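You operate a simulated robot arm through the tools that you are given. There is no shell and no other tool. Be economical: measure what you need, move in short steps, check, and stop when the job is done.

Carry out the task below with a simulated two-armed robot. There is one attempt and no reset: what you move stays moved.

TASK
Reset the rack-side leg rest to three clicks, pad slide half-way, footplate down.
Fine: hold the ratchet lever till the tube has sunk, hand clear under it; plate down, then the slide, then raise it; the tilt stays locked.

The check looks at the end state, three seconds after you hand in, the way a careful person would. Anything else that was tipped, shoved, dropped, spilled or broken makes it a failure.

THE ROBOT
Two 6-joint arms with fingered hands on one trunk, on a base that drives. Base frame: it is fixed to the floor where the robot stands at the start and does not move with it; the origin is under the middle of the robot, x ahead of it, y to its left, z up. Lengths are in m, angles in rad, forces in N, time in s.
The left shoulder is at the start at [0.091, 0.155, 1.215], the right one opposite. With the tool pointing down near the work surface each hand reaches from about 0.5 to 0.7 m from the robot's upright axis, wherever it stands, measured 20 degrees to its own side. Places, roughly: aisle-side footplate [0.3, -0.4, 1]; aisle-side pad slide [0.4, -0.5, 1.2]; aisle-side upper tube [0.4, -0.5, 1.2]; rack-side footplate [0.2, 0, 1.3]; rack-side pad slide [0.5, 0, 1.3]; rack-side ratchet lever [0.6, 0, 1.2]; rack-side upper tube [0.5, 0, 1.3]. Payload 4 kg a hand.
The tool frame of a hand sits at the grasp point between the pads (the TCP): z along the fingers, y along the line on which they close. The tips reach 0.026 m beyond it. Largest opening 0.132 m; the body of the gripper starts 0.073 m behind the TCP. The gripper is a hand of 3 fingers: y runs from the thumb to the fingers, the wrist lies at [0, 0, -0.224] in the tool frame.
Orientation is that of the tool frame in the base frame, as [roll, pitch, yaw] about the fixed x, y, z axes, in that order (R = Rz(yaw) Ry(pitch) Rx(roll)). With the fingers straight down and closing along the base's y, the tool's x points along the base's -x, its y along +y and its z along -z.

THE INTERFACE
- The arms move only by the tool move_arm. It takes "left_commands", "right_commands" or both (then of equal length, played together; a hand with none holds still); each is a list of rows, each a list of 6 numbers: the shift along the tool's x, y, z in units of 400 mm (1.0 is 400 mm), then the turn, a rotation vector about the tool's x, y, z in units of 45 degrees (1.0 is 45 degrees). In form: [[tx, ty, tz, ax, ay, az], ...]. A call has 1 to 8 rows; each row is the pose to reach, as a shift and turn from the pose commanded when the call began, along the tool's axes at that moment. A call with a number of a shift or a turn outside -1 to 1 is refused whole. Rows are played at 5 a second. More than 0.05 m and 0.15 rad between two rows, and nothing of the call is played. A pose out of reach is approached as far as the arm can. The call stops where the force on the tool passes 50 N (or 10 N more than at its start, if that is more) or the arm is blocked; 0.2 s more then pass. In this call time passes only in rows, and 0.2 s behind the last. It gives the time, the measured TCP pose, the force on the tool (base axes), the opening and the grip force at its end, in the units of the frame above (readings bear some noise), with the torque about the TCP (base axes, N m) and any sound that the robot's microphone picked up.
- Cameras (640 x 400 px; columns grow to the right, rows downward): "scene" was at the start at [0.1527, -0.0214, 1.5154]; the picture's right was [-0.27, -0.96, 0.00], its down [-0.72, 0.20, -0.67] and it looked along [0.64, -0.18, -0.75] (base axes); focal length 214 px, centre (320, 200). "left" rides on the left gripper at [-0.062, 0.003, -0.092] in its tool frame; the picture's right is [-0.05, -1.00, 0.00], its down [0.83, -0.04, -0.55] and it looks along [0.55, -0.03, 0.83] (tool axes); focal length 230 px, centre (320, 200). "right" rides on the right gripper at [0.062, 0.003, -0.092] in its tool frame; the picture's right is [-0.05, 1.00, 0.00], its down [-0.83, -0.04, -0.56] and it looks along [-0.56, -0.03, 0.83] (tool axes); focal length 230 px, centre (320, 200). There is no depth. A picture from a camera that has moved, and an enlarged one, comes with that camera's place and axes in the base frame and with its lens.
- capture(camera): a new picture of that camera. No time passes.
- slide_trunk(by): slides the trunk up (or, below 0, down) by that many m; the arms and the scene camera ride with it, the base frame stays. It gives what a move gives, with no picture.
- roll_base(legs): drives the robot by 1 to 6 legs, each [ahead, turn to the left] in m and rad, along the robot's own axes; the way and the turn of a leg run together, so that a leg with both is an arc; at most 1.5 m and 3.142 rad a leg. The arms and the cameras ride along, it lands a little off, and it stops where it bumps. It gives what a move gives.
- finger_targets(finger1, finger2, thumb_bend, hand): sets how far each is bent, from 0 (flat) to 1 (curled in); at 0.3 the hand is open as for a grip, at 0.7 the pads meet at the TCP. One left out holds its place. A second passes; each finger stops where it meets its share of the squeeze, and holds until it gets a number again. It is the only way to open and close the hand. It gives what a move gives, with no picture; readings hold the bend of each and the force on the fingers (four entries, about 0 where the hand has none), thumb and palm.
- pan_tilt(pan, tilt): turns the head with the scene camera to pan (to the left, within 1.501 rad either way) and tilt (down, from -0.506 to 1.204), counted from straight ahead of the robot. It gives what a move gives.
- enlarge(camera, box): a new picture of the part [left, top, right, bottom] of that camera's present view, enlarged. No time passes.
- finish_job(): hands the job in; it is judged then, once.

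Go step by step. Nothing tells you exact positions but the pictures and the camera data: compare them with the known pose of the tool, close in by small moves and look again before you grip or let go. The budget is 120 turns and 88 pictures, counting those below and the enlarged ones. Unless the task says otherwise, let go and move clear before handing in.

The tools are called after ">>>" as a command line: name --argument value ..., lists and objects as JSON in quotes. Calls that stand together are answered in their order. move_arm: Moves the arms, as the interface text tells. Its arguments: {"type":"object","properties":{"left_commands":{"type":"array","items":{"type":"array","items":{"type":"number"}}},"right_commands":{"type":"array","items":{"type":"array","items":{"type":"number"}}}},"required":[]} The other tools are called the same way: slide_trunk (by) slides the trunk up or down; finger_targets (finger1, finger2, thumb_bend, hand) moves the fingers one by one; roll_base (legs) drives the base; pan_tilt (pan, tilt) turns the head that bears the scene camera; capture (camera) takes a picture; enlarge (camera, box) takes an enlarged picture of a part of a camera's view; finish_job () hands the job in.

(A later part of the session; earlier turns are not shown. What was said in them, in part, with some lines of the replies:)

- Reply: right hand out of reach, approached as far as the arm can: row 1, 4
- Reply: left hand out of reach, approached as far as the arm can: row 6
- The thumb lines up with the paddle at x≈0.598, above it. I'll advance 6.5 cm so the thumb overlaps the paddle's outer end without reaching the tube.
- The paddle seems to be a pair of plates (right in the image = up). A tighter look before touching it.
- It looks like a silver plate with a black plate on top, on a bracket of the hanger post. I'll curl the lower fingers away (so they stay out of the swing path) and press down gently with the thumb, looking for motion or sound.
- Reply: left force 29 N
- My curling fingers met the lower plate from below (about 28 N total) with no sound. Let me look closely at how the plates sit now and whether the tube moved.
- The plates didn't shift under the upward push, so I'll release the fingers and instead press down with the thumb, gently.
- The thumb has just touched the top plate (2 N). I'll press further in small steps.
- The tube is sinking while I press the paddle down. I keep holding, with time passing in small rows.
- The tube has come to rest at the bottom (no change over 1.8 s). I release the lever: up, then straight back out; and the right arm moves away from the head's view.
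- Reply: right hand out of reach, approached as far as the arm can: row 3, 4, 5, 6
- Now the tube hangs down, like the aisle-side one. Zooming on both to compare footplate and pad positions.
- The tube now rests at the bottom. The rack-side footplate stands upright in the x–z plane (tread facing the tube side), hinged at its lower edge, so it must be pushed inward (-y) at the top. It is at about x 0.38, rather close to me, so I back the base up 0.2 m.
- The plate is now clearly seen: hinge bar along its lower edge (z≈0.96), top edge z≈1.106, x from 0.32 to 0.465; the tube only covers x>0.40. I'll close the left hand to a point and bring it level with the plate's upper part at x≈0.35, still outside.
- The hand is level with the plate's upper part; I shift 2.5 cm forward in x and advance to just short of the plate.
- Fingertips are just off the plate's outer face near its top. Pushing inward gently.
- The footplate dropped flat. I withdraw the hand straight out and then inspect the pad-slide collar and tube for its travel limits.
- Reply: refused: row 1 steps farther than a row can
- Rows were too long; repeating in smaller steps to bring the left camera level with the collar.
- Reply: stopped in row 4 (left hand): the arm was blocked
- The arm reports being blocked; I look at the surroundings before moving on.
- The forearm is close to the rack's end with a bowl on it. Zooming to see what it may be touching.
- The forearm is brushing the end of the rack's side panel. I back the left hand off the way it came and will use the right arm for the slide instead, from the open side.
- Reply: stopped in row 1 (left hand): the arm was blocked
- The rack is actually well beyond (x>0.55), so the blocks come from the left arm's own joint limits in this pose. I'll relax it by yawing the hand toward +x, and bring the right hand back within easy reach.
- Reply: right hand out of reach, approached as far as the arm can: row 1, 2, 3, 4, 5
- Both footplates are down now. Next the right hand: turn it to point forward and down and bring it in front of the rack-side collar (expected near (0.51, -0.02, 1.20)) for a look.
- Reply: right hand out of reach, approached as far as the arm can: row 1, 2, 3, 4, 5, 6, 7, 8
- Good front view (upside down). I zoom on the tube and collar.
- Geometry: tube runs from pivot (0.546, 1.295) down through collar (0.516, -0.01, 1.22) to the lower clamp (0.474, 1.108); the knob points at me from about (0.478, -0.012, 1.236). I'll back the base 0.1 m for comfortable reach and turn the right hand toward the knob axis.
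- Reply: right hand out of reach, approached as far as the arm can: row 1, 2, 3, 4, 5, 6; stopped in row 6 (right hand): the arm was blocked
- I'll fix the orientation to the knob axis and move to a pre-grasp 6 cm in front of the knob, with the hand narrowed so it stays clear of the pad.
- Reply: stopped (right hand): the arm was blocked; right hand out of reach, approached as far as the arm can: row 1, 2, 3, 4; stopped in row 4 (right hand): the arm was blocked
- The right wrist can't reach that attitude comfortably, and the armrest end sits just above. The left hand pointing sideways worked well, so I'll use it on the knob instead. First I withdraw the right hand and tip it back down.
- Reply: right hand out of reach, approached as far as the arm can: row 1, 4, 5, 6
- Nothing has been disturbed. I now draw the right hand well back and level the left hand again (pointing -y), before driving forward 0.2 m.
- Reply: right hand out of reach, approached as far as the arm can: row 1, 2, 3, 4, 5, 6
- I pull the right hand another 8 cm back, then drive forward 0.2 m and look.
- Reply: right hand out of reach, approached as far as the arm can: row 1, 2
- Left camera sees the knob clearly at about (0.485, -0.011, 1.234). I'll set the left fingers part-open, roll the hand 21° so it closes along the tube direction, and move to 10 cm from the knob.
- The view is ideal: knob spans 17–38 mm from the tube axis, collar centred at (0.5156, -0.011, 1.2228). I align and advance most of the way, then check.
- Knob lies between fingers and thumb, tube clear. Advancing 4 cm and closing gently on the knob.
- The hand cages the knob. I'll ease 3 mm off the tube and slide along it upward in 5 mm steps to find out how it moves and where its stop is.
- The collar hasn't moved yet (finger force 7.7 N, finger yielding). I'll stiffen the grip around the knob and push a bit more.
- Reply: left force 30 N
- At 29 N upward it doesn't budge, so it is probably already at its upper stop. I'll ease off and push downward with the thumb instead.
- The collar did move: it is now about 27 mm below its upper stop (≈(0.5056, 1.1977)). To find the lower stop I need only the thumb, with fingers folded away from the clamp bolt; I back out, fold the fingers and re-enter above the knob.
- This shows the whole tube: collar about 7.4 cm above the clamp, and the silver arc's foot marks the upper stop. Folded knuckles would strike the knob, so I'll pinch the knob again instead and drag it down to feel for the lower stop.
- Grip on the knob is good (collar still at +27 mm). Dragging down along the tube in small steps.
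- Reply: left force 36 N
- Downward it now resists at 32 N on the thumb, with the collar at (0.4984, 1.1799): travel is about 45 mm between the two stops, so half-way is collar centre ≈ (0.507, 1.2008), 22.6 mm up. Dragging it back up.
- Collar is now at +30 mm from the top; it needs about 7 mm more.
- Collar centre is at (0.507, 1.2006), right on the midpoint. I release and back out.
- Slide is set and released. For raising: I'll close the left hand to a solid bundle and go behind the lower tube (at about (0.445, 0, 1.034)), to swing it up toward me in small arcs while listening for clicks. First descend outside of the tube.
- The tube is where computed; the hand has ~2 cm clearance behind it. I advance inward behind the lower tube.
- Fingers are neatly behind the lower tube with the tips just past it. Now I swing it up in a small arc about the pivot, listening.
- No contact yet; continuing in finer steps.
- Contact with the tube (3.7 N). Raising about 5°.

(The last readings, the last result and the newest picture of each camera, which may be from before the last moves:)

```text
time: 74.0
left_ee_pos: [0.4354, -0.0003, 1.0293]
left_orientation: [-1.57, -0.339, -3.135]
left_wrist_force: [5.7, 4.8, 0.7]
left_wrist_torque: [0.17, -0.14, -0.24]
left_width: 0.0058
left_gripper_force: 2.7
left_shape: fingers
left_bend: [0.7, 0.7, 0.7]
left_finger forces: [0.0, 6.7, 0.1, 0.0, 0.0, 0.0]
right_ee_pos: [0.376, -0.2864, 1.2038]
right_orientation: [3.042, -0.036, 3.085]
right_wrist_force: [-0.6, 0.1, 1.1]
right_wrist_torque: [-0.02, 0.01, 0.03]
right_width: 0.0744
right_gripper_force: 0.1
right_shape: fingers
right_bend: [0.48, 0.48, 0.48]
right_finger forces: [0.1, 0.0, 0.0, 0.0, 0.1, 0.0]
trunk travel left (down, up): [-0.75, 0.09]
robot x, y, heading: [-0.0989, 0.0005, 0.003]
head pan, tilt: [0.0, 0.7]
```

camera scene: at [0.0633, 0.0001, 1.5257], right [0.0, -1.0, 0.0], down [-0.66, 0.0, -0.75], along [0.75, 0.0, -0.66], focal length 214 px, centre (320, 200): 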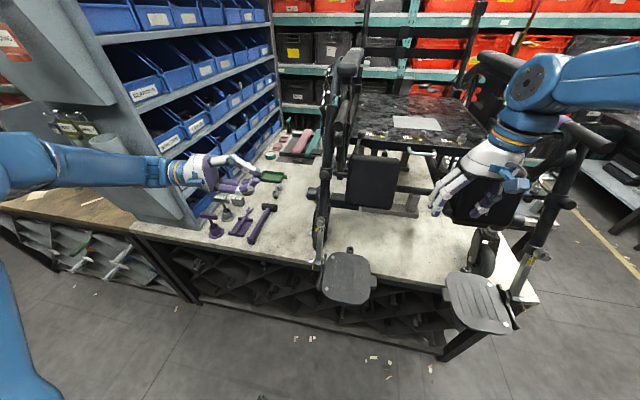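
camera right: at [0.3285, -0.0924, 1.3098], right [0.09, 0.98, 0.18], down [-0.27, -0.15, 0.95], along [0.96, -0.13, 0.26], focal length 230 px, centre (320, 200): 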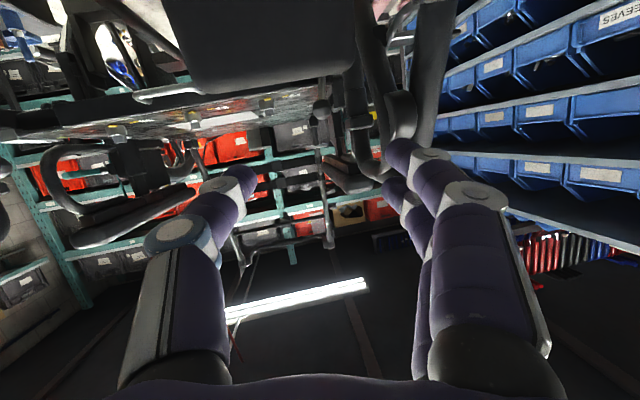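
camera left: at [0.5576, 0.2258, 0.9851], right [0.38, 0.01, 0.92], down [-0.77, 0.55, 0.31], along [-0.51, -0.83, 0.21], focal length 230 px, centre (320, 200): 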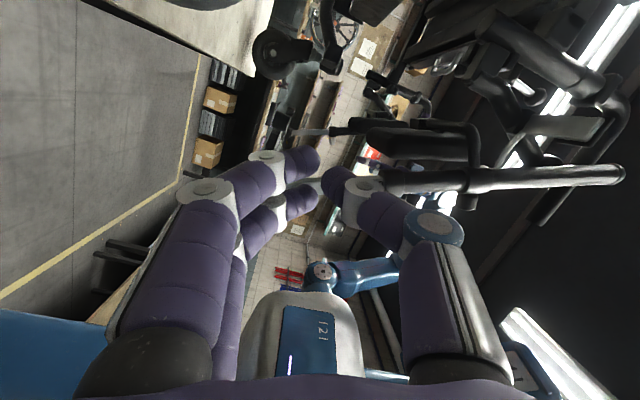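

No click yet; another 4°.

>>> move_arm --left_commands '[[0.0167, -0.001, 0, 0, 0, 0], [0.0334, -0.0025, 0, 0, 0, 0], [0.05, -0.0045, 0, 0, 0, 0]]'

```text
time: 74.8
left_ee_pos: [0.4177, -0.0, 1.0373]
left_orientation: [-1.57, -0.342, -3.136]
left_wrist_force: [7.6, 7.4, 1.1]
left_wrist_torque: [0.14, 0.0, -0.22]
left_width: 0.0064
left_gripper_force: 4.2
left_shape: fingers
left_bend: [0.7, 0.7, 0.7]
left_finger forces: [0.0, 5.8, 0.1, 0.0, 2.8, 0.1]
right_ee_pos: [0.3763, -0.2858, 1.2038]
right_orientation: [3.04, -0.038, 3.083]
right_wrist_force: [0.0, -0.9, 0.7]
right_wrist_torque: [0.02, 0.03, -0.01]
right_width: 0.0744
right_gripper_force: 0.0
right_shape: fingers
right_bend: [0.48, 0.48, 0.48]
right_finger forces: [0.1, 0.0, 0.0, 0.0, 0.1, 0.0]
trunk travel left (down, up): [-0.75, 0.09]
robot x, y, heading: [-0.0973, -0.0013, 0.009]
head pan, tilt: [0.0, 0.7]
```

Still no sound; I check that the tube is really coming along.

>>> enlarge --camera "scene" --box '[230, 140, 400, 310]'

```text
2.35 times, centred on (315, 225) of scene
camera zoom: at [0.0691, 0.0016, 1.5249], right [0.0, -1.0, 0.0], down [-0.66, 0.0, -0.75], along [0.75, 0.0, -0.66], focal length 505 px, centre (332, 141)
```

zoom: 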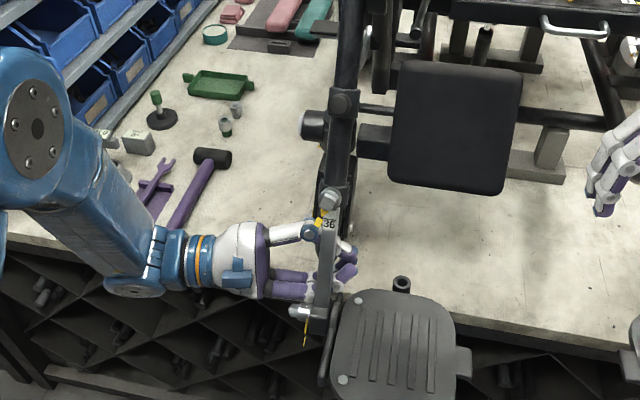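

The tube is rising with the hand. Continuing with 4° steps.

>>> move_arm --left_commands '[[0.0166, -0.0023, 0, 0, 0, 0], [0.033, -0.005, 0, 0, 0, 0], [0.0495, -0.0079, 0, 0, 0, 0]]'

```text
time: 75.6
left_ee_pos: [0.4012, -0.0007, 1.0457]
left_orientation: [-1.569, -0.344, -3.136]
left_wrist_force: [7.0, 6.3, -3.7]
left_wrist_torque: [-0.29, 0.26, -0.04]
left_width: 0.0053
left_gripper_force: 4.9
left_shape: fingers
left_bend: [0.7, 0.7, 0.7]
left_finger forces: [0.0, 0.0, 0.0, 0.1, 9.1, 0.0]
right_ee_pos: [0.377, -0.2864, 1.2029]
right_orientation: [3.042, -0.037, 3.083]
right_wrist_force: [-0.3, -0.3, -0.1]
right_wrist_torque: [0.0, -0.03, 0.01]
right_width: 0.0746
right_gripper_force: 0.1
right_shape: fingers
right_bend: [0.48, 0.48, 0.48]
right_finger forces: [0.0, 0.0, 0.0, 0.0, 0.0, 0.1]
trunk travel left (down, up): [-0.75, 0.09]
robot x, y, heading: [-0.0972, 0.0013, 0.003]
head pan, tilt: [0.0, 0.7]
```

Still no click after about 13°. I continue, also rolling the hand along with the tube.

>>> move_arm --left_commands '[[0.0123, -0.0024, 0, 0, 0, -0.05], [0.0246, -0.005, 0, 0, 0, -0.1], [0.0368, -0.0078, 0, 0, 0, -0.15]]'

```text
time: 76.4
left_ee_pos: [0.3863, -0.0015, 1.0546]
left_orientation: [-1.57, -0.458, -3.135]
left_wrist_force: [5.6, 4.6, -2.0]
left_wrist_torque: [-0.11, -0.12, -0.21]
left_width: 0.0052
left_gripper_force: 3.4
left_shape: fingers
left_bend: [0.7, 0.7, 0.7]
left_finger forces: [0.0, 4.3, 0.0, 0.0, 2.1, 0.1]
right_ee_pos: [0.3759, -0.286, 1.2039]
right_orientation: [3.04, -0.034, 3.083]
right_wrist_force: [0.8, 0.5, 0.4]
right_wrist_torque: [-0.03, 0.01, -0.03]
right_width: 0.0744
right_gripper_force: 0.1
right_shape: fingers
right_bend: [0.48, 0.48, 0.48]
right_finger forces: [0.0, 0.2, 0.1, 0.0, 0.0, 0.1]
trunk travel left (down, up): [-0.75, 0.09]
robot x, y, heading: [-0.0961, 0.0006, 0.003]
head pan, tilt: [0.0, 0.7]
```

About 16° up now, still silent. Continuing.

>>> move_arm --left_commands '[[0.015, -0.002, 0, 0, 0, -0.03], [0.03, -0.0043, 0, 0, 0, -0.06], [0.045, -0.007, 0, 0, 0, -0.09], [0.06, -0.01, 0, 0, 0, -0.12]]'

```text
time: 77.4
left_ee_pos: [0.3665, -0.0021, 1.0697]
left_orientation: [-1.57, -0.553, -3.134]
left_wrist_force: [4.4, -0.1, -4.0]
left_wrist_torque: [-0.12, -0.21, -0.13]
left_width: 0.0057
left_gripper_force: 3.0
left_shape: fingers
left_bend: [0.7, 0.7, 0.7]
left_finger forces: [0.1, 4.7, 0.0, 0.0, 1.0, 0.0]
right_ee_pos: [0.3757, -0.2868, 1.2036]
right_orientation: [3.04, -0.036, 3.084]
right_wrist_force: [-0.1, 0.1, 0.5]
right_wrist_torque: [-0.01, 0.03, -0.02]
right_width: 0.0745
right_gripper_force: 0.1
right_shape: fingers
right_bend: [0.48, 0.48, 0.48]
right_finger forces: [0.0, 0.0, 0.0, 0.1, 0.1, 0.0]
trunk travel left (down, up): [-0.75, 0.09]
robot x, y, heading: [-0.0973, 0.0014, 0.007]
head pan, tilt: [0.0, 0.7]
```

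No clicks reported after 21°. I test whether the ratchet holds: back the hand off 4° and look.

>>> move_arm --left_commands '[[-0.0125, 0.001, 0, 0, 0, 0], [-0.025, 0.002, 0, 0, 0, 0], [-0.0375, 0.003, 0, 0, 0, 0], [-0.05, 0.005, 0, 0, 0, 0]]'

>>> enlarge --camera "left" --box '[230, 60, 620, 240]'

```text
time: 78.4
left_ee_pos: [0.3823, -0.0018, 1.0588]
left_orientation: [-1.57, -0.553, -3.135]
left_wrist_force: [0.2, 0.4, 0.1]
left_wrist_torque: [0.0, -0.03, 0.03]
left_width: 0.0059
left_gripper_force: 0.1
left_shape: fingers
left_bend: [0.7, 0.7, 0.7]
left_finger forces: [0.1, 0.0, 0.1, 0.0, 0.0, 0.1]
right_ee_pos: [0.374, -0.2864, 1.2046]
right_orientation: [3.04, -0.034, 3.084]
right_wrist_force: [-0.1, 0.6, 0.2]
right_wrist_torque: [-0.02, 0.01, 0.0]
right_width: 0.0745
right_gripper_force: 0.1
right_shape: fingers
right_bend: [0.48, 0.48, 0.48]
right_finger forces: [0.0, 0.1, 0.0, 0.0, 0.1, 0.1]
trunk travel left (down, up): [-0.75, 0.09]
robot x, y, heading: [-0.0975, 0.0004, 0.004]
head pan, tilt: [0.0, 0.7]
```

```text
1.64 times, centred on (425, 150) of left
camera zoom: at [0.4321, 0.0904, 1.0224], right [0.57, 0.0, 0.82], down [-0.69, 0.55, 0.47], along [-0.45, -0.83, 0.32], focal length 378 px, centre (148, 282)
```

zoom: 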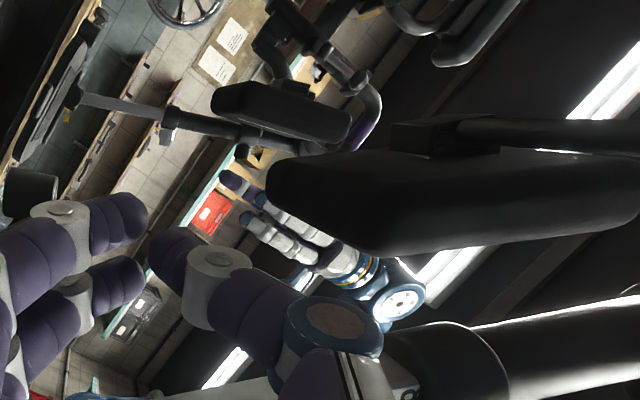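

The force dropped to zero, so the ratchet is holding the tube somewhere within these 4°; the clicks evidently weren't reported. I need to determine the notch spacing by feel. First align the hand with the tube and step up to find the holding angle.

>>> move_arm --left_commands '[[0, 0, 0, 0, 0, -0.1], [0, 0, 0, 0, 0, -0.2]]'

>>> move_arm --left_commands '[[0.0125, 0, 0, 0, 0, 0]]'

>>> move_arm --left_commands '[[0.0075, 0, 0, 0, 0, 0]]'

>>> move_arm --left_commands '[[0.0075, 0, 0, 0, 0, 0]]'

```text
time: 79.0
left_ee_pos: [0.3837, -0.0014, 1.0584]
left_orientation: [-1.572, -0.71, -3.136]
left_wrist_force: [-0.6, -0.8, 0.6]
left_wrist_torque: [0.0, -0.02, 0.02]
left_width: 0.0058
left_gripper_force: 0.2
left_shape: fingers
left_bend: [0.7, 0.7, 0.7]
left_finger forces: [0.0, 0.0, 0.0, 0.1, 0.1, 0.0]
right_ee_pos: [0.3741, -0.2875, 1.2048]
right_orientation: [3.04, -0.036, 3.084]
right_wrist_force: [-0.7, 0.0, -0.4]
right_wrist_torque: [0.01, -0.01, 0.01]
right_width: 0.0746
right_gripper_force: 0.1
right_shape: fingers
right_bend: [0.48, 0.48, 0.48]
right_finger forces: [0.0, 0.1, 0.1, 0.0, 0.0, 0.1]
trunk travel left (down, up): [-0.75, 0.09]
robot x, y, heading: [-0.0942, -0.0027, 0.001]
head pan, tilt: [0.0, 0.7]
```

```text
time: 79.4
left_ee_pos: [0.3786, -0.0029, 1.0607]
left_orientation: [-1.573, -0.71, -3.134]
left_wrist_force: [-0.4, 0.0, 0.4]
left_wrist_torque: [-0.04, -0.01, -0.01]
left_width: 0.0056
left_gripper_force: 0.0
left_shape: fingers
left_bend: [0.7, 0.7, 0.7]
left_finger forces: [0.0, 0.0, 0.0, 0.0, 0.0, 0.0]
right_ee_pos: [0.3744, -0.2883, 1.2048]
right_orientation: [3.041, -0.034, 3.084]
right_wrist_force: [-0.1, -1.1, 0.5]
right_wrist_torque: [-0.02, 0.03, 0.0]
right_width: 0.0746
right_gripper_force: 0.2
right_shape: fingers
right_bend: [0.48, 0.48, 0.48]
right_finger forces: [0.0, 0.0, 0.0, 0.1, 0.1, 0.1]
trunk travel left (down, up): [-0.75, 0.09]
robot x, y, heading: [-0.0968, 0.0003, 0.002]
head pan, tilt: [0.0, 0.7]
```

```text
time: 79.8
left_ee_pos: [0.3758, -0.0026, 1.063]
left_orientation: [-1.57, -0.706, -3.134]
left_wrist_force: [-0.7, -0.3, -0.6]
left_wrist_torque: [0.0, -0.03, -0.02]
left_width: 0.0058
left_gripper_force: 0.2
left_shape: fingers
left_bend: [0.7, 0.7, 0.7]
left_finger forces: [0.1, 0.0, 0.1, 0.0, 0.0, 0.0]
right_ee_pos: [0.3748, -0.2871, 1.2051]
right_orientation: [3.039, -0.037, 3.086]
right_wrist_force: [-0.1, 0.4, -0.9]
right_wrist_torque: [-0.03, -0.01, 0.01]
right_width: 0.0744
right_gripper_force: 0.0
right_shape: fingers
right_bend: [0.48, 0.48, 0.48]
right_finger forces: [0.0, 0.1, 0.0, 0.1, 0.0, 0.0]
trunk travel left (down, up): [-0.75, 0.09]
robot x, y, heading: [-0.0939, -0.002, 0.001]
head pan, tilt: [0.0, 0.7]
```

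```text
time: 80.2
left_ee_pos: [0.3729, -0.0023, 1.0651]
left_orientation: [-1.57, -0.709, -3.134]
left_wrist_force: [0.2, 0.0, -0.6]
left_wrist_torque: [0.0, -0.02, -0.03]
left_width: 0.0058
left_gripper_force: 0.1
left_shape: fingers
left_bend: [0.7, 0.7, 0.7]
left_finger forces: [0.1, 0.8, 0.1, 0.0, 0.0, 0.0]
right_ee_pos: [0.375, -0.2886, 1.2045]
right_orientation: [3.041, -0.036, 3.084]
right_wrist_force: [0.5, 0.1, -0.6]
right_wrist_torque: [0.03, -0.01, -0.01]
right_width: 0.0744
right_gripper_force: 0.0
right_shape: fingers
right_bend: [0.48, 0.48, 0.48]
right_finger forces: [0.0, 0.0, 0.0, 0.0, 0.0, 0.0]
trunk travel left (down, up): [-0.75, 0.09]
robot x, y, heading: [-0.0994, 0.0022, 0.002]
head pan, tilt: [0.0, 0.7]
```

Contact returns at (0.3729, 1.0651), i.e. the tube is held about 20° above the bottom. To learn whether holding positions are discrete, I raise it 1.5° more, back off, and feel for the contact again.

>>> move_arm --left_commands '[[0.01, 0, 0, 0, 0, 0], [0.02, 0, 0, 0, 0, 0], [0.01, 0, 0, 0, 0, 0], [-0.005, 0, 0, 0, 0, 0]]'

>>> move_arm --left_commands '[[0.005, 0, 0, 0, 0, 0]]'

>>> move_arm --left_commands '[[0.005, 0, 0, 0, 0, 0]]'

>>> move_arm --left_commands '[[0.005, 0, 0, 0, 0, 0]]'

```text
time: 81.2
left_ee_pos: [0.3739, -0.0014, 1.0641]
left_orientation: [-1.568, -0.708, -3.136]
left_wrist_force: [0.2, 0.3, 0.4]
left_wrist_torque: [0.02, -0.01, -0.01]
left_width: 0.006
left_gripper_force: 0.1
left_shape: fingers
left_bend: [0.7, 0.7, 0.7]
left_finger forces: [0.0, 0.0, 0.0, 0.1, 0.0, 0.0]
right_ee_pos: [0.3748, -0.2878, 1.2049]
right_orientation: [3.041, -0.036, 3.085]
right_wrist_force: [0.2, 0.0, -0.2]
right_wrist_torque: [0.01, 0.0, 0.0]
right_width: 0.0747
right_gripper_force: 0.1
right_shape: fingers
right_bend: [0.48, 0.48, 0.48]
right_finger forces: [0.1, 0.1, 0.0, 0.0, 0.0, 0.0]
trunk travel left (down, up): [-0.75, 0.09]
robot x, y, heading: [-0.0974, 0.0002, 0.003]
head pan, tilt: [0.0, 0.7]
```

```text
time: 81.6
left_ee_pos: [0.3732, -0.0022, 1.0625]
left_orientation: [-1.57, -0.711, -3.133]
left_wrist_force: [0.7, 0.0, -1.2]
left_wrist_torque: [-0.01, 0.02, -0.02]
left_width: 0.0056
left_gripper_force: 0.3
left_shape: fingers
left_bend: [0.7, 0.7, 0.7]
left_finger forces: [0.0, 0.3, 0.1, 0.0, 0.0, 0.1]
right_ee_pos: [0.375, -0.2871, 1.2041]
right_orientation: [3.04, -0.035, 3.084]
right_wrist_force: [0.0, 0.0, -0.2]
right_wrist_torque: [0.01, 0.0, 0.0]
right_width: 0.0747
right_gripper_force: 0.1
right_shape: fingers
right_bend: [0.48, 0.48, 0.48]
right_finger forces: [0.1, 0.0, 0.0, 0.1, 0.0, 0.0]
trunk travel left (down, up): [-0.75, 0.09]
robot x, y, heading: [-0.0966, 0.0017, 0.003]
head pan, tilt: [0.0, 0.7]
```

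```text
time: 82.0
left_ee_pos: [0.3725, -0.0017, 1.0654]
left_orientation: [-1.571, -0.711, -3.134]
left_wrist_force: [4.1, 0.3, -3.3]
left_wrist_torque: [-0.1, -0.22, -0.11]
left_width: 0.0059
left_gripper_force: 1.8
left_shape: fingers
left_bend: [0.7, 0.7, 0.7]
left_finger forces: [0.0, 4.6, 0.1, 0.0, 0.1, 0.0]
right_ee_pos: [0.3771, -0.288, 1.2033]
right_orientation: [3.041, -0.036, 3.084]
right_wrist_force: [0.0, 0.2, -0.5]
right_wrist_torque: [0.01, 0.02, 0.01]
right_width: 0.0744
right_gripper_force: 0.1
right_shape: fingers
right_bend: [0.48, 0.48, 0.48]
right_finger forces: [0.0, 0.0, 0.0, 0.0, 0.1, 0.1]
trunk travel left (down, up): [-0.75, 0.09]
robot x, y, heading: [-0.0985, 0.004, 0.004]
head pan, tilt: [0.0, 0.7]
```

```text
time: 82.4
left_ee_pos: [0.3713, -0.0018, 1.0659]
left_orientation: [-1.57, -0.708, -3.134]
left_wrist_force: [4.9, -0.6, -3.8]
left_wrist_torque: [-0.12, -0.29, -0.15]
left_width: 0.0056
left_gripper_force: 2.1
left_shape: fingers
left_bend: [0.7, 0.7, 0.7]
left_finger forces: [0.0, 5.3, 0.0, 0.0, 0.1, 0.0]
right_ee_pos: [0.376, -0.287, 1.2044]
right_orientation: [3.04, -0.038, 3.085]
right_wrist_force: [0.2, 0.1, -0.2]
right_wrist_torque: [-0.01, -0.01, -0.02]
right_width: 0.0745
right_gripper_force: 0.0
right_shape: fingers
right_bend: [0.48, 0.48, 0.48]
right_finger forces: [0.0, 0.0, 0.0, 0.1, 0.1, 0.0]
trunk travel left (down, up): [-0.75, 0.09]
robot x, y, heading: [-0.0963, 0.003, 0.003]
head pan, tilt: [0.0, 0.7]
```

The tube fell back to exactly the same place, so notches are discrete; it sits ~19.5° above the bottom stop. Starting angle and this one fit a spacing of about 6.6° (so this would be click 3), but 5° (click 4) is possible. I test by raising 5.3° (less than 6.6°) and coming down in 1° steps to see where it rests.

>>> move_arm --left_commands '[[0.016, 0, 0, 0, 0, 0], [0.032, 0, 0, 0, 0, 0], [0.048, 0, 0, 0, 0, 0], [0.062, 0, 0, 0, 0, 0]]'

>>> move_arm --left_commands '[[-0.0125, 0, 0, 0, 0, 0]]'

>>> move_arm --left_commands '[[-0.0125, 0, 0, 0, 0, 0]]'

>>> move_arm --left_commands '[[-0.0125, 0, 0, 0, 0, 0]]'

>>> move_arm --left_commands '[[-0.0125, 0, 0, 0, 0, 0]]'

```text
time: 83.4
left_ee_pos: [0.3536, -0.002, 1.0826]
left_orientation: [-1.568, -0.709, -3.135]
left_wrist_force: [9.1, 4.1, -1.9]
left_wrist_torque: [0.0, -0.23, -0.5]
left_width: 0.0057
left_gripper_force: 4.3
left_shape: fingers
left_bend: [0.7, 0.7, 0.7]
left_finger forces: [0.0, 8.4, 0.1, 0.1, 0.0, 0.0]
right_ee_pos: [0.3762, -0.2866, 1.2035]
right_orientation: [3.042, -0.037, 3.085]
right_wrist_force: [-0.4, 0.0, 0.2]
right_wrist_torque: [-0.01, 0.03, -0.02]
right_width: 0.0743
right_gripper_force: 0.0
right_shape: fingers
right_bend: [0.48, 0.48, 0.48]
right_finger forces: [0.1, 0.0, 0.0, 0.0, 0.1, 0.0]
trunk travel left (down, up): [-0.75, 0.09]
robot x, y, heading: [-0.0951, 0.0003, 0.002]
head pan, tilt: [0.0, 0.7]
```

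```text
time: 83.8
left_ee_pos: [0.3566, -0.0017, 1.0792]
left_orientation: [-1.569, -0.711, -3.134]
left_wrist_force: [6.6, 2.3, -3.5]
left_wrist_torque: [-0.05, -0.21, -0.3]
left_width: 0.0057
left_gripper_force: 3.1
left_shape: fingers
left_bend: [0.7, 0.7, 0.7]
left_finger forces: [0.0, 7.0, 0.0, 0.0, 0.0, 0.1]
right_ee_pos: [0.377, -0.2866, 1.2024]
right_orientation: [3.041, -0.036, 3.085]
right_wrist_force: [-0.6, 0.4, 0.4]
right_wrist_torque: [-0.01, 0.02, 0.01]
right_width: 0.0745
right_gripper_force: 0.0
right_shape: fingers
right_bend: [0.48, 0.48, 0.48]
right_finger forces: [0.0, 0.0, 0.0, 0.0, 0.0, 0.1]
trunk travel left (down, up): [-0.75, 0.09]
robot x, y, heading: [-0.1015, 0.0003, 0.001]
head pan, tilt: [0.0, 0.7]
```

```text
time: 84.2
left_ee_pos: [0.3604, -0.0018, 1.0767]
left_orientation: [-1.572, -0.71, -3.133]
left_wrist_force: [6.8, -0.2, -2.4]
left_wrist_torque: [-0.09, -0.16, -0.22]
left_width: 0.0058
left_gripper_force: 2.6
left_shape: fingers
left_bend: [0.7, 0.7, 0.7]
left_finger forces: [0.1, 6.8, 0.0, 0.1, 0.2, 0.1]
right_ee_pos: [0.3766, -0.2878, 1.2046]
right_orientation: [3.042, -0.036, 3.085]
right_wrist_force: [0.9, 0.0, -0.4]
right_wrist_torque: [0.0, 0.04, -0.02]
right_width: 0.0746
right_gripper_force: 0.2
right_shape: fingers
right_bend: [0.48, 0.48, 0.48]
right_finger forces: [0.1, 0.1, 0.0, 0.0, 0.1, 0.1]
trunk travel left (down, up): [-0.75, 0.09]
robot x, y, heading: [-0.1005, -0.0027, -0.001]
head pan, tilt: [0.0, 0.7]
```

```text
time: 84.6
left_ee_pos: [0.3643, -0.0032, 1.0731]
left_orientation: [-1.571, -0.711, -3.134]
left_wrist_force: [5.8, -2.4, -3.0]
left_wrist_torque: [-0.13, -0.2, -0.1]
left_width: 0.0056
left_gripper_force: 3.4
left_shape: fingers
left_bend: [0.7, 0.7, 0.7]
left_finger forces: [0.0, 5.8, 0.0, 0.0, 0.1, 0.0]
right_ee_pos: [0.3752, -0.2878, 1.2047]
right_orientation: [3.04, -0.036, 3.084]
right_wrist_force: [0.1, -0.1, -0.1]
right_wrist_torque: [-0.01, 0.0, 0.03]
right_width: 0.0744
right_gripper_force: 0.0
right_shape: fingers
right_bend: [0.48, 0.48, 0.48]
right_finger forces: [0.0, 0.0, 0.1, 0.0, 0.1, 0.0]
trunk travel left (down, up): [-0.75, 0.09]
robot x, y, heading: [-0.0976, -0.0, 0.001]
head pan, tilt: [0.0, 0.7]
```

```text
time: 85.0
left_ee_pos: [0.3689, -0.003, 1.0694]
left_orientation: [-1.57, -0.709, -3.135]
left_wrist_force: [4.1, -3.4, -2.6]
left_wrist_torque: [-0.18, -0.22, -0.05]
left_width: 0.0057
left_gripper_force: 2.8
left_shape: fingers
left_bend: [0.7, 0.7, 0.7]
left_finger forces: [0.0, 5.7, 0.1, 0.0, 0.1, 0.1]
right_ee_pos: [0.3771, -0.2882, 1.2039]
right_orientation: [3.038, -0.035, 3.084]
right_wrist_force: [0.3, -0.9, 0.4]
right_wrist_torque: [0.02, -0.03, -0.02]
right_width: 0.0747
right_gripper_force: 0.1
right_shape: fingers
right_bend: [0.48, 0.48, 0.48]
right_finger forces: [0.0, 0.0, 0.0, 0.0, 0.1, 0.1]
trunk travel left (down, up): [-0.75, 0.09]
robot x, y, heading: [-0.0949, 0.0036, 0.005]
head pan, tilt: [0.0, 0.7]
```

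It followed the hand all the way back, so no notch within ~4.8°. I repeat to 5.8° to exclude a 5° spacing.

>>> move_arm --left_commands '[[0.016, 0, 0, 0, 0, 0], [0.032, 0, 0, 0, 0, 0], [0.048, 0, 0, 0, 0, 0], [0.063, 0, 0, 0, 0, 0]]'

>>> move_arm --left_commands '[[-0.02, 0, 0, 0, 0, 0], [-0.045, 0, 0, 0, 0, 0]]'

>>> move_arm --left_commands '[[-0.0175, 0, 0, 0, 0, 0]]'

>>> move_arm --left_commands '[[-0.015, 0, 0, 0, 0, 0]]'

```text
time: 86.0
left_ee_pos: [0.3492, -0.0014, 1.0858]
left_orientation: [-1.569, -0.708, -3.134]
left_wrist_force: [9.4, 4.5, -1.6]
left_wrist_torque: [0.03, -0.23, -0.55]
left_width: 0.0057
left_gripper_force: 4.9
left_shape: fingers
left_bend: [0.7, 0.7, 0.7]
left_finger forces: [0.0, 8.9, 0.0, 0.0, 0.0, 0.1]
right_ee_pos: [0.376, -0.2867, 1.2042]
right_orientation: [3.04, -0.036, 3.083]
right_wrist_force: [-0.9, -0.2, -0.5]
right_wrist_torque: [0.01, -0.01, -0.01]
right_width: 0.0744
right_gripper_force: 0.1
right_shape: fingers
right_bend: [0.48, 0.48, 0.48]
right_finger forces: [0.1, 0.0, 0.1, 0.0, 0.0, 0.0]
trunk travel left (down, up): [-0.75, 0.09]
robot x, y, heading: [-0.0968, -0.0001, -0.001]
head pan, tilt: [0.0, 0.7]
```

```text
time: 86.6
left_ee_pos: [0.362, -0.0028, 1.0747]
left_orientation: [-1.572, -0.709, -3.135]
left_wrist_force: [5.6, -2.6, -2.9]
left_wrist_torque: [-0.17, -0.25, -0.07]
left_width: 0.0055
left_gripper_force: 2.9
left_shape: fingers
left_bend: [0.7, 0.7, 0.7]
left_finger forces: [0.0, 5.8, 0.0, 0.0, 0.0, 0.1]
right_ee_pos: [0.3767, -0.289, 1.203]
right_orientation: [3.038, -0.036, 3.084]
right_wrist_force: [-0.9, 0.4, -0.1]
right_wrist_torque: [0.04, -0.03, 0.0]
right_width: 0.0744
right_gripper_force: 0.0
right_shape: fingers
right_bend: [0.48, 0.48, 0.48]
right_finger forces: [0.0, 0.1, 0.0, 0.1, 0.1, 0.0]
trunk travel left (down, up): [-0.75, 0.09]
robot x, y, heading: [-0.0964, 0.0025, 0.003]
head pan, tilt: [0.0, 0.7]
```

```text
time: 87.0
left_ee_pos: [0.3673, -0.0038, 1.0709]
left_orientation: [-1.574, -0.71, -3.134]
left_wrist_force: [4.4, -2.6, -3.8]
left_wrist_torque: [-0.17, -0.22, -0.06]
left_width: 0.0057
left_gripper_force: 2.4
left_shape: fingers
left_bend: [0.7, 0.7, 0.7]
left_finger forces: [0.1, 5.4, 0.0, 0.0, 0.1, 0.0]
right_ee_pos: [0.3766, -0.2884, 1.2041]
right_orientation: [3.039, -0.037, 3.084]
right_wrist_force: [1.3, -0.2, 0.4]
right_wrist_torque: [-0.04, 0.01, 0.03]
right_width: 0.0745
right_gripper_force: 0.1
right_shape: fingers
right_bend: [0.48, 0.48, 0.48]
right_finger forces: [0.1, 0.0, 0.0, 0.0, 0.1, 0.0]
trunk travel left (down, up): [-0.75, 0.09]
robot x, y, heading: [-0.1015, -0.0026, 0.003]
head pan, tilt: [0.0, 0.7]
```

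```text
time: 87.4
left_ee_pos: [0.3722, -0.0024, 1.0668]
left_orientation: [-1.571, -0.708, -3.133]
left_wrist_force: [4.4, -3.3, -2.3]
left_wrist_torque: [-0.15, -0.23, -0.07]
left_width: 0.0057
left_gripper_force: 3.5
left_shape: fingers
left_bend: [0.7, 0.7, 0.7]
left_finger forces: [0.0, 5.5, 0.1, 0.0, 0.1, 0.1]
right_ee_pos: [0.3763, -0.2877, 1.2031]
right_orientation: [3.039, -0.036, 3.085]
right_wrist_force: [0.3, 0.0, -0.3]
right_wrist_torque: [-0.02, 0.02, 0.0]
right_width: 0.0745
right_gripper_force: 0.0
right_shape: fingers
right_bend: [0.48, 0.48, 0.48]
right_finger forces: [0.0, 0.0, 0.0, 0.0, 0.0, 0.0]
trunk travel left (down, up): [-0.75, 0.09]
robot x, y, heading: [-0.0964, 0.0042, 0.0]
head pan, tilt: [0.0, 0.7]
```

No notch within 5.9° either, so the spacing must be about 6.9° — matching 8 clicks at the start (55°) and this position (~20.5°) as click 3. I ease the hand off the tube, withdraw sideways and measure the tube angle in a picture.

>>> move_arm --left_commands '[[-0.03, 0, 0, 0, 0, 0], [-0.07, 0, 0, 0, 0, 0], [-0.07, 0, -0.1, 0, 0, 0], [-0.07, 0, -0.2, 0, 0, 0], [-0.07, 0, -0.3, 0, 0, 0], [-0.07, 0, -0.4, 0, 0, 0]]'

>>> move_arm --left_commands '[[-0.04, -0.08, 0, 0, 0, 0.1], [-0.08, -0.16, 0, 0, 0, 0.2], [-0.12, -0.24, 0, 0, 0, 0.3], [-0.16, -0.32, 0, 0, 0, 0.4]]'

>>> capture --camera "left"

```text
time: 88.8
left_ee_pos: [0.3892, 0.1594, 1.0481]
left_orientation: [-1.566, -0.705, -3.14]
left_wrist_force: [-0.3, 0.2, 0.3]
left_wrist_torque: [-0.01, -0.01, 0.0]
left_width: 0.0056
left_gripper_force: 0.0
left_shape: fingers
left_bend: [0.7, 0.7, 0.7]
left_finger forces: [0.0, 0.1, 0.0, 0.1, 0.1, 0.0]
right_ee_pos: [0.3741, -0.2857, 1.206]
right_orientation: [3.042, -0.032, 3.085]
right_wrist_force: [0.0, 0.4, -0.3]
right_wrist_torque: [0.01, 0.0, 0.02]
right_width: 0.0744
right_gripper_force: 0.0
right_shape: fingers
right_bend: [0.48, 0.48, 0.48]
right_finger forces: [0.0, 0.1, 0.0, 0.0, 0.1, 0.0]
trunk travel left (down, up): [-0.75, 0.09]
robot x, y, heading: [-0.0954, 0.0006, 0.0]
head pan, tilt: [0.0, 0.7]
```

```text
time: 89.8
left_ee_pos: [0.5223, 0.1577, 1.1044]
left_orientation: [-1.567, -0.391, 3.141]
left_wrist_force: [0.1, 0.9, 0.7]
left_wrist_torque: [0.02, -0.03, 0.01]
left_width: 0.0057
left_gripper_force: 0.1
left_shape: fingers
left_bend: [0.7, 0.7, 0.7]
left_finger forces: [0.0, 0.0, 0.0, 0.1, 0.1, 0.1]
right_ee_pos: [0.3756, -0.2878, 1.2033]
right_orientation: [3.04, -0.037, 3.083]
right_wrist_force: [-0.1, 0.5, -0.3]
right_wrist_torque: [-0.02, -0.01, -0.04]
right_width: 0.0746
right_gripper_force: 0.0
right_shape: fingers
right_bend: [0.48, 0.48, 0.48]
right_finger forces: [0.0, 0.1, 0.1, 0.0, 0.0, 0.0]
trunk travel left (down, up): [-0.75, 0.09]
robot x, y, heading: [-0.098, 0.0011, -0.001]
head pan, tilt: [0.0, 0.7]
```

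```text
10 pictures are left
camera left: at [0.5789, 0.2501, 1.0774], right [0.43, 0.0, 0.9], down [-0.75, 0.56, 0.36], along [-0.5, -0.83, 0.24], focal length 230 px, centre (320, 200)
```

left: 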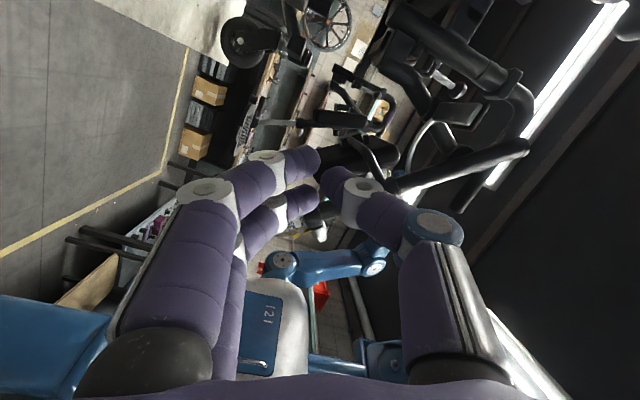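

The fingers hide the lower part; I move to the earlier viewpoint to compare like with like.

>>> move_arm --left_commands '[[0.052, -0.06, 0, 0, 0, 0], [0.104, -0.12, 0, 0, 0, 0], [0.156, -0.18, 0, 0, 0, 0], [0.207, -0.24, 0, 0, 0, 0]]'

>>> capture --camera "left"

```text
time: 90.8
left_ee_pos: [0.4813, 0.1565, 1.2252]
left_orientation: [-1.57, -0.392, -3.139]
left_wrist_force: [-0.6, 0.4, 0.5]
left_wrist_torque: [0.03, 0.01, 0.02]
left_width: 0.0056
left_gripper_force: 0.0
left_shape: fingers
left_bend: [0.7, 0.7, 0.7]
left_finger forces: [0.1, 0.0, 0.0, 0.0, 0.0, 0.1]
right_ee_pos: [0.3733, -0.2886, 1.2039]
right_orientation: [3.04, -0.033, 3.085]
right_wrist_force: [-0.8, 0.1, -0.2]
right_wrist_torque: [0.02, 0.0, -0.01]
right_width: 0.0744
right_gripper_force: 0.0
right_shape: fingers
right_bend: [0.48, 0.48, 0.48]
right_finger forces: [0.1, 0.0, 0.0, 0.0, 0.0, 0.1]
trunk travel left (down, up): [-0.75, 0.09]
robot x, y, heading: [-0.1005, -0.0017, -0.001]
head pan, tilt: [0.0, 0.7]
```

```text
9 pictures are left
camera left: at [0.5366, 0.2496, 1.1979], right [0.43, 0.0, 0.9], down [-0.75, 0.55, 0.36], along [-0.5, -0.83, 0.24], focal length 230 px, centre (320, 200)
```

left: 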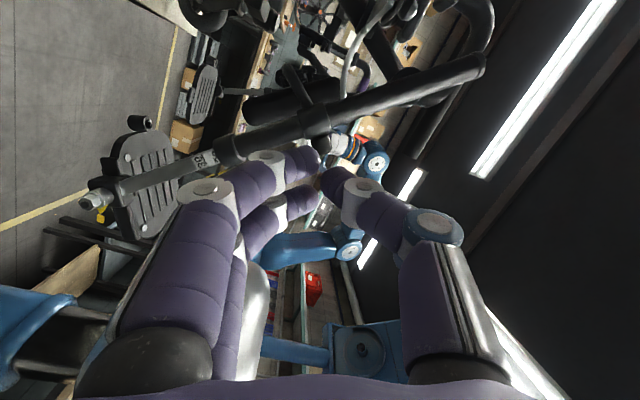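

Measured tube angle is now 46.7° against 67.7° at the bottom: 21° up. That fits click 3 at 7°, but click 2 at 10.5° is not fully excluded, so I'll make sure: go back behind the tube, raise it by ~7.9° and see whether a notch catches.

>>> move_arm --left_commands '[[0.007, 0.083, 0, 0, 0, -0.067], [0.015, 0.166, 0, 0, 0, -0.133], [0.022, 0.249, 0, 0, 0, -0.2], [0.03, 0.332, 0, 0, 0, -0.267], [0.037, 0.415, 0, 0, 0, -0.333], [0.044, 0.497, 0, 0, 0, -0.4]]'

>>> move_arm --left_commands '[[0, 0, 0.1, 0, 0, 0], [0, 0, 0.2, 0, 0, 0], [0, 0, 0.3, 0, 0, 0], [0, 0, 0.4, 0, 0, 0]]'

>>> move_arm --left_commands '[[0.025, 0, 0, 0, 0, 0], [0.05, 0, 0, 0, 0, 0], [0.066, 0, 0, 0, 0, 0]]'

```text
time: 92.2
left_ee_pos: [0.3904, 0.1565, 1.0444]
left_orientation: [-1.567, -0.707, -3.14]
left_wrist_force: [0.3, 0.4, 0.4]
left_wrist_torque: [-0.03, 0.01, 0.03]
left_width: 0.0056
left_gripper_force: 0.1
left_shape: fingers
left_bend: [0.7, 0.7, 0.7]
left_finger forces: [0.0, 0.0, 0.1, 0.0, 0.1, 0.0]
right_ee_pos: [0.3757, -0.2859, 1.2046]
right_orientation: [3.04, -0.035, 3.083]
right_wrist_force: [0.5, 0.5, 0.2]
right_wrist_torque: [0.01, 0.02, 0.01]
right_width: 0.0746
right_gripper_force: 0.1
right_shape: fingers
right_bend: [0.48, 0.48, 0.48]
right_finger forces: [0.1, 0.0, 0.2, 0.0, 0.0, 0.0]
trunk travel left (down, up): [-0.75, 0.09]
robot x, y, heading: [-0.0995, 0.0035, 0.005]
head pan, tilt: [0.0, 0.7]
```

```text
time: 93.2
left_ee_pos: [0.3909, -0.0054, 1.0459]
left_orientation: [-1.573, -0.707, -3.133]
left_wrist_force: [0.6, 0.2, -0.7]
left_wrist_torque: [-0.02, 0.0, 0.02]
left_width: 0.0058
left_gripper_force: 0.1
left_shape: fingers
left_bend: [0.7, 0.7, 0.7]
left_finger forces: [0.0, 0.1, 0.1, 0.0, 0.1, 0.0]
right_ee_pos: [0.3752, -0.2912, 1.2025]
right_orientation: [3.038, -0.035, 3.083]
right_wrist_force: [-0.4, -0.9, 0.3]
right_wrist_torque: [0.03, 0.03, 0.01]
right_width: 0.0743
right_gripper_force: 0.0
right_shape: fingers
right_bend: [0.48, 0.48, 0.48]
right_finger forces: [0.0, 0.0, 0.0, 0.1, 0.0, 0.1]
trunk travel left (down, up): [-0.75, 0.09]
robot x, y, heading: [-0.0983, 0.0023, 0.004]
head pan, tilt: [0.0, 0.7]
```

```text
time: 94.0
left_ee_pos: [0.3734, -0.0024, 1.0637]
left_orientation: [-1.569, -0.71, -3.134]
left_wrist_force: [1.8, -0.1, -1.4]
left_wrist_torque: [-0.08, -0.1, -0.06]
left_width: 0.0057
left_gripper_force: 0.9
left_shape: fingers
left_bend: [0.7, 0.7, 0.7]
left_finger forces: [0.0, 2.0, 0.0, 0.1, 0.1, 0.0]
right_ee_pos: [0.3766, -0.2875, 1.2025]
right_orientation: [3.041, -0.035, 3.084]
right_wrist_force: [0.2, 1.1, 0.6]
right_wrist_torque: [-0.02, -0.01, -0.02]
right_width: 0.0744
right_gripper_force: 0.0
right_shape: fingers
right_bend: [0.48, 0.48, 0.48]
right_finger forces: [0.0, 0.0, 0.1, 0.0, 0.0, 0.0]
trunk travel left (down, up): [-0.75, 0.09]
robot x, y, heading: [-0.098, -0.0012, 0.002]
head pan, tilt: [0.0, 0.7]
```

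Contact is back exactly where it was. Raising ~8.2° and coming back to feel where it rests.

>>> move_arm --left_commands '[[0.013, 0, 0, 0, 0, 0], [0.026, 0, 0, 0, 0, 0], [0.039, 0, 0, 0, 0, 0], [0.052, 0, 0, 0, 0, 0], [0.065, 0, 0, 0, 0, 0], [0.078, -0.001, 0, 0, 0, 0], [0.091, -0.002, 0, 0, 0, 0], [0.103, -0.004, 0, 0, 0, 0]]'

>>> move_arm --left_commands '[[-0.0125, 0, 0, 0, 0, 0], [-0.03, 0, 0, 0, 0, 0]]'

>>> move_arm --left_commands '[[-0.02, 0, 0, 0, 0, 0]]'

```text
time: 95.8
left_ee_pos: [0.3438, -0.0011, 1.0921]
left_orientation: [-1.571, -0.712, -3.135]
left_wrist_force: [7.5, 4.8, -3.6]
left_wrist_torque: [-0.07, -0.24, -0.46]
left_width: 0.0057
left_gripper_force: 4.3
left_shape: fingers
left_bend: [0.7, 0.7, 0.7]
left_finger forces: [0.0, 7.9, 0.1, 0.1, 0.1, 0.1]
right_ee_pos: [0.376, -0.2859, 1.2044]
right_orientation: [3.041, -0.037, 3.084]
right_wrist_force: [-0.5, -0.7, -0.7]
right_wrist_torque: [0.03, -0.02, 0.0]
right_width: 0.0745
right_gripper_force: 0.0
right_shape: fingers
right_bend: [0.48, 0.48, 0.48]
right_finger forces: [0.1, 0.0, 0.0, 0.0, 0.0, 0.1]
trunk travel left (down, up): [-0.75, 0.09]
robot x, y, heading: [-0.0984, -0.0006, 0.005]
head pan, tilt: [0.0, 0.7]
```

```text
time: 96.4
left_ee_pos: [0.3529, -0.0031, 1.0829]
left_orientation: [-1.572, -0.711, -3.137]
left_wrist_force: [3.7, -0.6, -4.3]
left_wrist_torque: [-0.21, -0.24, -0.13]
left_width: 0.0056
left_gripper_force: 3.3
left_shape: fingers
left_bend: [0.7, 0.7, 0.7]
left_finger forces: [0.0, 5.6, 0.0, 0.0, 0.1, 0.1]
right_ee_pos: [0.3767, -0.2885, 1.2033]
right_orientation: [3.04, -0.038, 3.085]
right_wrist_force: [0.1, 0.2, 0.2]
right_wrist_torque: [0.01, 0.01, 0.0]
right_width: 0.0745
right_gripper_force: 0.0
right_shape: fingers
right_bend: [0.48, 0.48, 0.48]
right_finger forces: [0.0, 0.0, 0.0, 0.2, 0.0, 0.0]
trunk travel left (down, up): [-0.75, 0.09]
robot x, y, heading: [-0.0937, -0.0004, 0.006]
head pan, tilt: [0.0, 0.7]
```

```text
time: 96.8
left_ee_pos: [0.3592, -0.0033, 1.0798]
left_orientation: [-1.57, -0.71, -3.136]
left_wrist_force: [4.1, -1.0, -5.3]
left_wrist_torque: [-0.19, -0.26, -0.1]
left_width: 0.0055
left_gripper_force: 1.6
left_shape: fingers
left_bend: [0.7, 0.7, 0.7]
left_finger forces: [0.0, 5.4, 0.0, 0.0, 0.0, 0.0]
right_ee_pos: [0.3763, -0.2876, 1.2031]
right_orientation: [3.041, -0.035, 3.083]
right_wrist_force: [0.8, 0.8, -0.9]
right_wrist_torque: [0.01, 0.02, 0.03]
right_width: 0.0745
right_gripper_force: 0.0
right_shape: fingers
right_bend: [0.48, 0.48, 0.48]
right_finger forces: [0.0, 0.1, 0.1, 0.0, 0.1, 0.1]
trunk travel left (down, up): [-0.75, 0.09]
robot x, y, heading: [-0.0958, -0.0015, 0.005]
head pan, tilt: [0.0, 0.7]
```

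No notch even at 7.7°, so the spacing is larger: this was click 2 at ~10.4° spacing. I now raise to just past +10.4° (expected click 3) and check that it holds.

>>> move_arm --left_commands '[[0.0126, -0.0005, 0, 0, 0, -0.012], [0.0252, -0.001, 0, 0, 0, -0.025], [0.0378, -0.002, 0, 0, 0, -0.037], [0.0504, -0.003, 0, 0, 0, -0.05], [0.063, -0.004, 0, 0, 0, -0.062], [0.0756, -0.0055, 0, 0, 0, -0.075], [0.088, -0.007, 0, 0, 0, -0.087], [0.101, -0.009, 0, 0, 0, -0.1]]'

>>> move_arm --left_commands '[[-0.0125, 0, 0, 0, 0, 0]]'

>>> move_arm --left_commands '[[-0.0125, 0, 0, 0, 0, 0]]'

>>> move_arm --left_commands '[[-0.0125, 0, 0, 0, 0, 0]]'

```text
time: 98.6
left_ee_pos: [0.3296, -0.0018, 1.107]
left_orientation: [-1.572, -0.789, -3.135]
left_wrist_force: [6.5, 3.1, -5.8]
left_wrist_torque: [-0.21, -0.3, -0.4]
left_width: 0.0056
left_gripper_force: 3.7
left_shape: fingers
left_bend: [0.7, 0.7, 0.7]
left_finger forces: [0.0, 7.6, 0.1, 0.0, 0.0, 0.0]
right_ee_pos: [0.3771, -0.2872, 1.2023]
right_orientation: [3.04, -0.037, 3.084]
right_wrist_force: [0.0, 1.0, -0.1]
right_wrist_torque: [0.0, 0.01, -0.02]
right_width: 0.0744
right_gripper_force: 0.1
right_shape: fingers
right_bend: [0.48, 0.48, 0.48]
right_finger forces: [0.0, 0.0, 0.1, 0.0, 0.0, 0.0]
trunk travel left (down, up): [-0.75, 0.09]
robot x, y, heading: [-0.0958, -0.0044, 0.002]
head pan, tilt: [0.0, 0.7]
```

```text
time: 99.0
left_ee_pos: [0.3336, -0.0027, 1.1045]
left_orientation: [-1.571, -0.786, -3.136]
left_wrist_force: [1.8, 1.1, -3.7]
left_wrist_torque: [-0.1, -0.12, -0.18]
left_width: 0.0055
left_gripper_force: 1.2
left_shape: fingers
left_bend: [0.7, 0.7, 0.7]
left_finger forces: [0.0, 3.4, 0.0, 0.0, 0.0, 0.0]
right_ee_pos: [0.376, -0.2871, 1.2038]
right_orientation: [3.041, -0.038, 3.083]
right_wrist_force: [-0.3, 0.1, 0.0]
right_wrist_torque: [0.02, 0.02, -0.03]
right_width: 0.0746
right_gripper_force: 0.0
right_shape: fingers
right_bend: [0.48, 0.48, 0.48]
right_finger forces: [0.0, 0.0, 0.0, 0.0, 0.1, 0.0]
trunk travel left (down, up): [-0.75, 0.09]
robot x, y, heading: [-0.0938, 0.0004, 0.002]
head pan, tilt: [0.0, 0.7]
```

```text
time: 99.4
left_ee_pos: [0.335, -0.0029, 1.1003]
left_orientation: [-1.57, -0.788, -3.138]
left_wrist_force: [0.5, 0.6, 2.2]
left_wrist_torque: [-0.01, 0.02, -0.01]
left_width: 0.006
left_gripper_force: 0.3
left_shape: fingers
left_bend: [0.7, 0.7, 0.7]
left_finger forces: [0.1, 1.5, 0.1, 0.0, 0.0, 0.0]
right_ee_pos: [0.3752, -0.286, 1.2045]
right_orientation: [3.038, -0.036, 3.083]
right_wrist_force: [-0.1, -0.1, -0.1]
right_wrist_torque: [0.0, 0.03, 0.0]
right_width: 0.0744
right_gripper_force: 0.0
right_shape: fingers
right_bend: [0.48, 0.48, 0.48]
right_finger forces: [0.0, 0.1, 0.0, 0.1, 0.0, 0.0]
trunk travel left (down, up): [-0.75, 0.09]
robot x, y, heading: [-0.1011, 0.0017, 0.002]
head pan, tilt: [0.0, 0.7]
```

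```text
time: 99.8
left_ee_pos: [0.3388, -0.0025, 1.0982]
left_orientation: [-1.572, -0.787, -3.134]
left_wrist_force: [0.5, -0.2, 0.7]
left_wrist_torque: [0.04, 0.07, -0.06]
left_width: 0.0057
left_gripper_force: 0.5
left_shape: fingers
left_bend: [0.7, 0.7, 0.7]
left_finger forces: [0.0, 1.6, 0.0, 0.0, 0.1, 0.1]
right_ee_pos: [0.3747, -0.2871, 1.205]
right_orientation: [3.039, -0.034, 3.085]
right_wrist_force: [0.2, 0.8, 0.2]
right_wrist_torque: [-0.04, 0.01, 0.02]
right_width: 0.0743
right_gripper_force: 0.1
right_shape: fingers
right_bend: [0.48, 0.48, 0.48]
right_finger forces: [0.0, 0.0, 0.0, 0.0, 0.0, 0.0]
trunk travel left (down, up): [-0.75, 0.09]
robot x, y, heading: [-0.0973, -0.002, 0.0]
head pan, tilt: [0.0, 0.7]
```

Contact was lost on backing off: the tube latched ~10.6° higher. So notches are ~10.5° apart and it now stands at click 3 (≈31.5° up). I back the hand away and withdraw sideways.

>>> move_arm --left_commands '[[-0.03, 0.003, 0, 0, 0, 0], [-0.06, 0.006, 0, 0, 0, 0], [-0.06, 0.006, -0.1, 0, 0, 0], [-0.06, 0.006, -0.2, 0, 0, 0], [-0.06, 0.006, -0.3, 0, 0, 0], [-0.06, 0.006, -0.4, 0, 0, 0]]'

>>> capture --camera "scene"

>>> capture --camera "left"

```text
time: 101.2
left_ee_pos: [0.3525, 0.1579, 1.0788]
left_orientation: [-1.565, -0.786, -3.14]
left_wrist_force: [0.2, 0.1, -0.3]
left_wrist_torque: [0.0, -0.03, -0.02]
left_width: 0.0059
left_gripper_force: 0.0
left_shape: fingers
left_bend: [0.7, 0.7, 0.7]
left_finger forces: [0.0, 0.0, 0.0, 0.1, 0.1, 0.0]
right_ee_pos: [0.3737, -0.2842, 1.205]
right_orientation: [3.042, -0.035, 3.085]
right_wrist_force: [0.0, -0.6, -0.5]
right_wrist_torque: [-0.02, 0.02, -0.01]
right_width: 0.0746
right_gripper_force: 0.1
right_shape: fingers
right_bend: [0.48, 0.48, 0.48]
right_finger forces: [0.1, 0.0, 0.0, 0.0, 0.0, 0.1]
trunk travel left (down, up): [-0.75, 0.09]
robot x, y, heading: [-0.0998, -0.0004, 0.004]
head pan, tilt: [0.0, 0.7]
```

```text
8 pictures are left
camera scene: at [0.066, 0.0034, 1.5253], right [0.0, -1.0, 0.0], down [-0.66, 0.0, -0.75], along [0.75, 0.0, -0.66], focal length 214 px, centre (320, 200)
```

scene: 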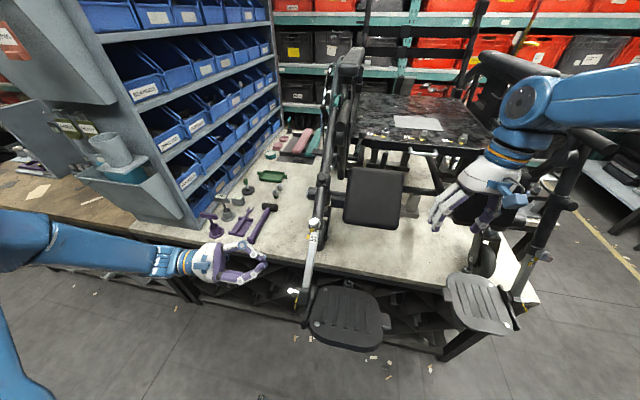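

```text
7 pictures are left
camera left: at [0.394, 0.2504, 1.0323], right [0.74, 0.01, 0.67], down [-0.56, 0.55, 0.61], along [-0.37, -0.83, 0.41], focal length 230 px, centre (320, 200)
```

left: 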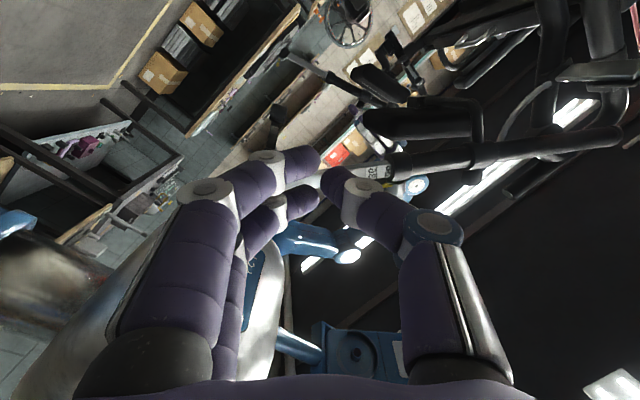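

The leg rest stands at the third click, footplate still down. I back the base away to be clear and take a last look at the whole rest.

>>> roll_base --legs '[[-0.25, 0]]'

>>> enlarge --camera "scene" --box '[240, 40, 500, 280]'

>>> enlarge --camera "left" --box '[240, 0, 640, 250]'

```text
time: 103.0
left_ee_pos: [0.0998, 0.1551, 1.0785]
left_orientation: [-1.566, -0.784, -3.14]
left_wrist_force: [0.1, -0.2, -0.2]
left_wrist_torque: [0.0, 0.01, 0.01]
left_width: 0.0059
left_gripper_force: 0.1
left_shape: fingers
left_bend: [0.7, 0.7, 0.7]
left_finger forces: [0.0, 0.0, 0.0, 0.1, 0.0, 0.1]
right_ee_pos: [0.1307, -0.2869, 1.2183]
right_orientation: [3.039, -0.017, 3.088]
right_wrist_force: [-0.2, -0.2, 0.3]
right_wrist_torque: [0.03, 0.01, -0.03]
right_width: 0.0748
right_gripper_force: 0.1
right_shape: fingers
right_bend: [0.48, 0.48, 0.48]
right_finger forces: [0.0, 0.1, 0.0, 0.1, 0.1, 0.0]
trunk travel left (down, up): [-0.75, 0.09]
robot x, y, heading: [-0.3509, 0.0042, 0.005]
head pan, tilt: [0.0, 0.7]
```

```text
1.67 times, centred on (370, 160) of scene
camera zoom: at [-0.1856, 0.0007, 1.5249], right [0.0, -1.0, 0.0], down [-0.66, 0.0, -0.75], along [0.75, 0.0, -0.66], focal length 358 px, centre (237, 267)
```

zoom: 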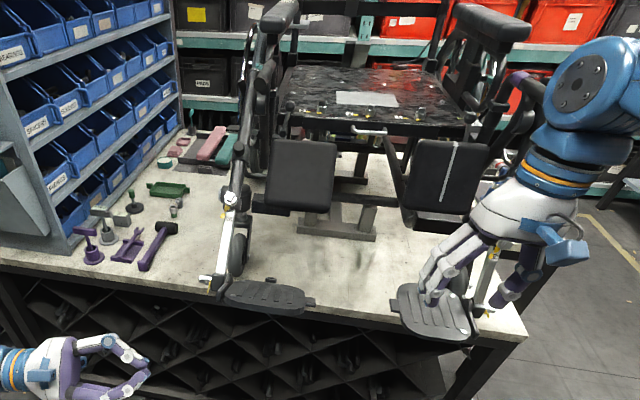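

```text
1.60 times, centred on (440, 125) of left
camera zoom: at [0.1411, 0.2476, 1.0318], right [0.74, 0.0, 0.67], down [-0.56, 0.55, 0.62], along [-0.37, -0.83, 0.41], focal length 368 px, centre (128, 320)
```

zoom: 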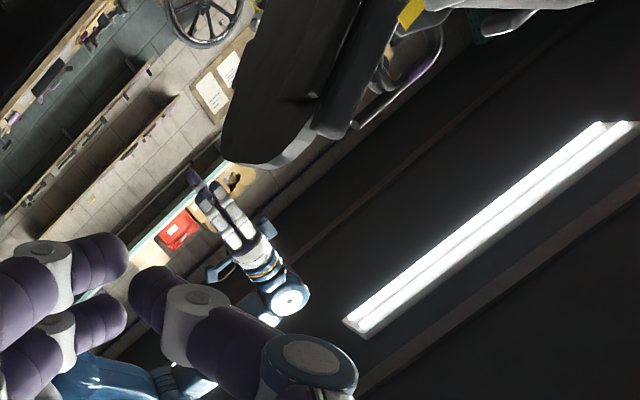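

The rack-side leg rest is raised and held, its footplate is down, and nothing else looks disturbed. Both hands are clear, so I'm handing in.

>>> finish_job

```text
The job is handed in.
```

I reset the rack-side leg rest to what I make three clicks, with the pad slide half-way and the footplate down. I left the tilt lever alone and backed both hands clear.

- **Clicks:** I never heard one, so I counted by feel. The tube held at about 21° above its lowest position, and next about 10.6° higher. I read that as notches roughly 10.5° apart, with the tube now on the third.
- **Slide:** I felt for its stop at each end, about 45 mm apart, and set the collar midway.
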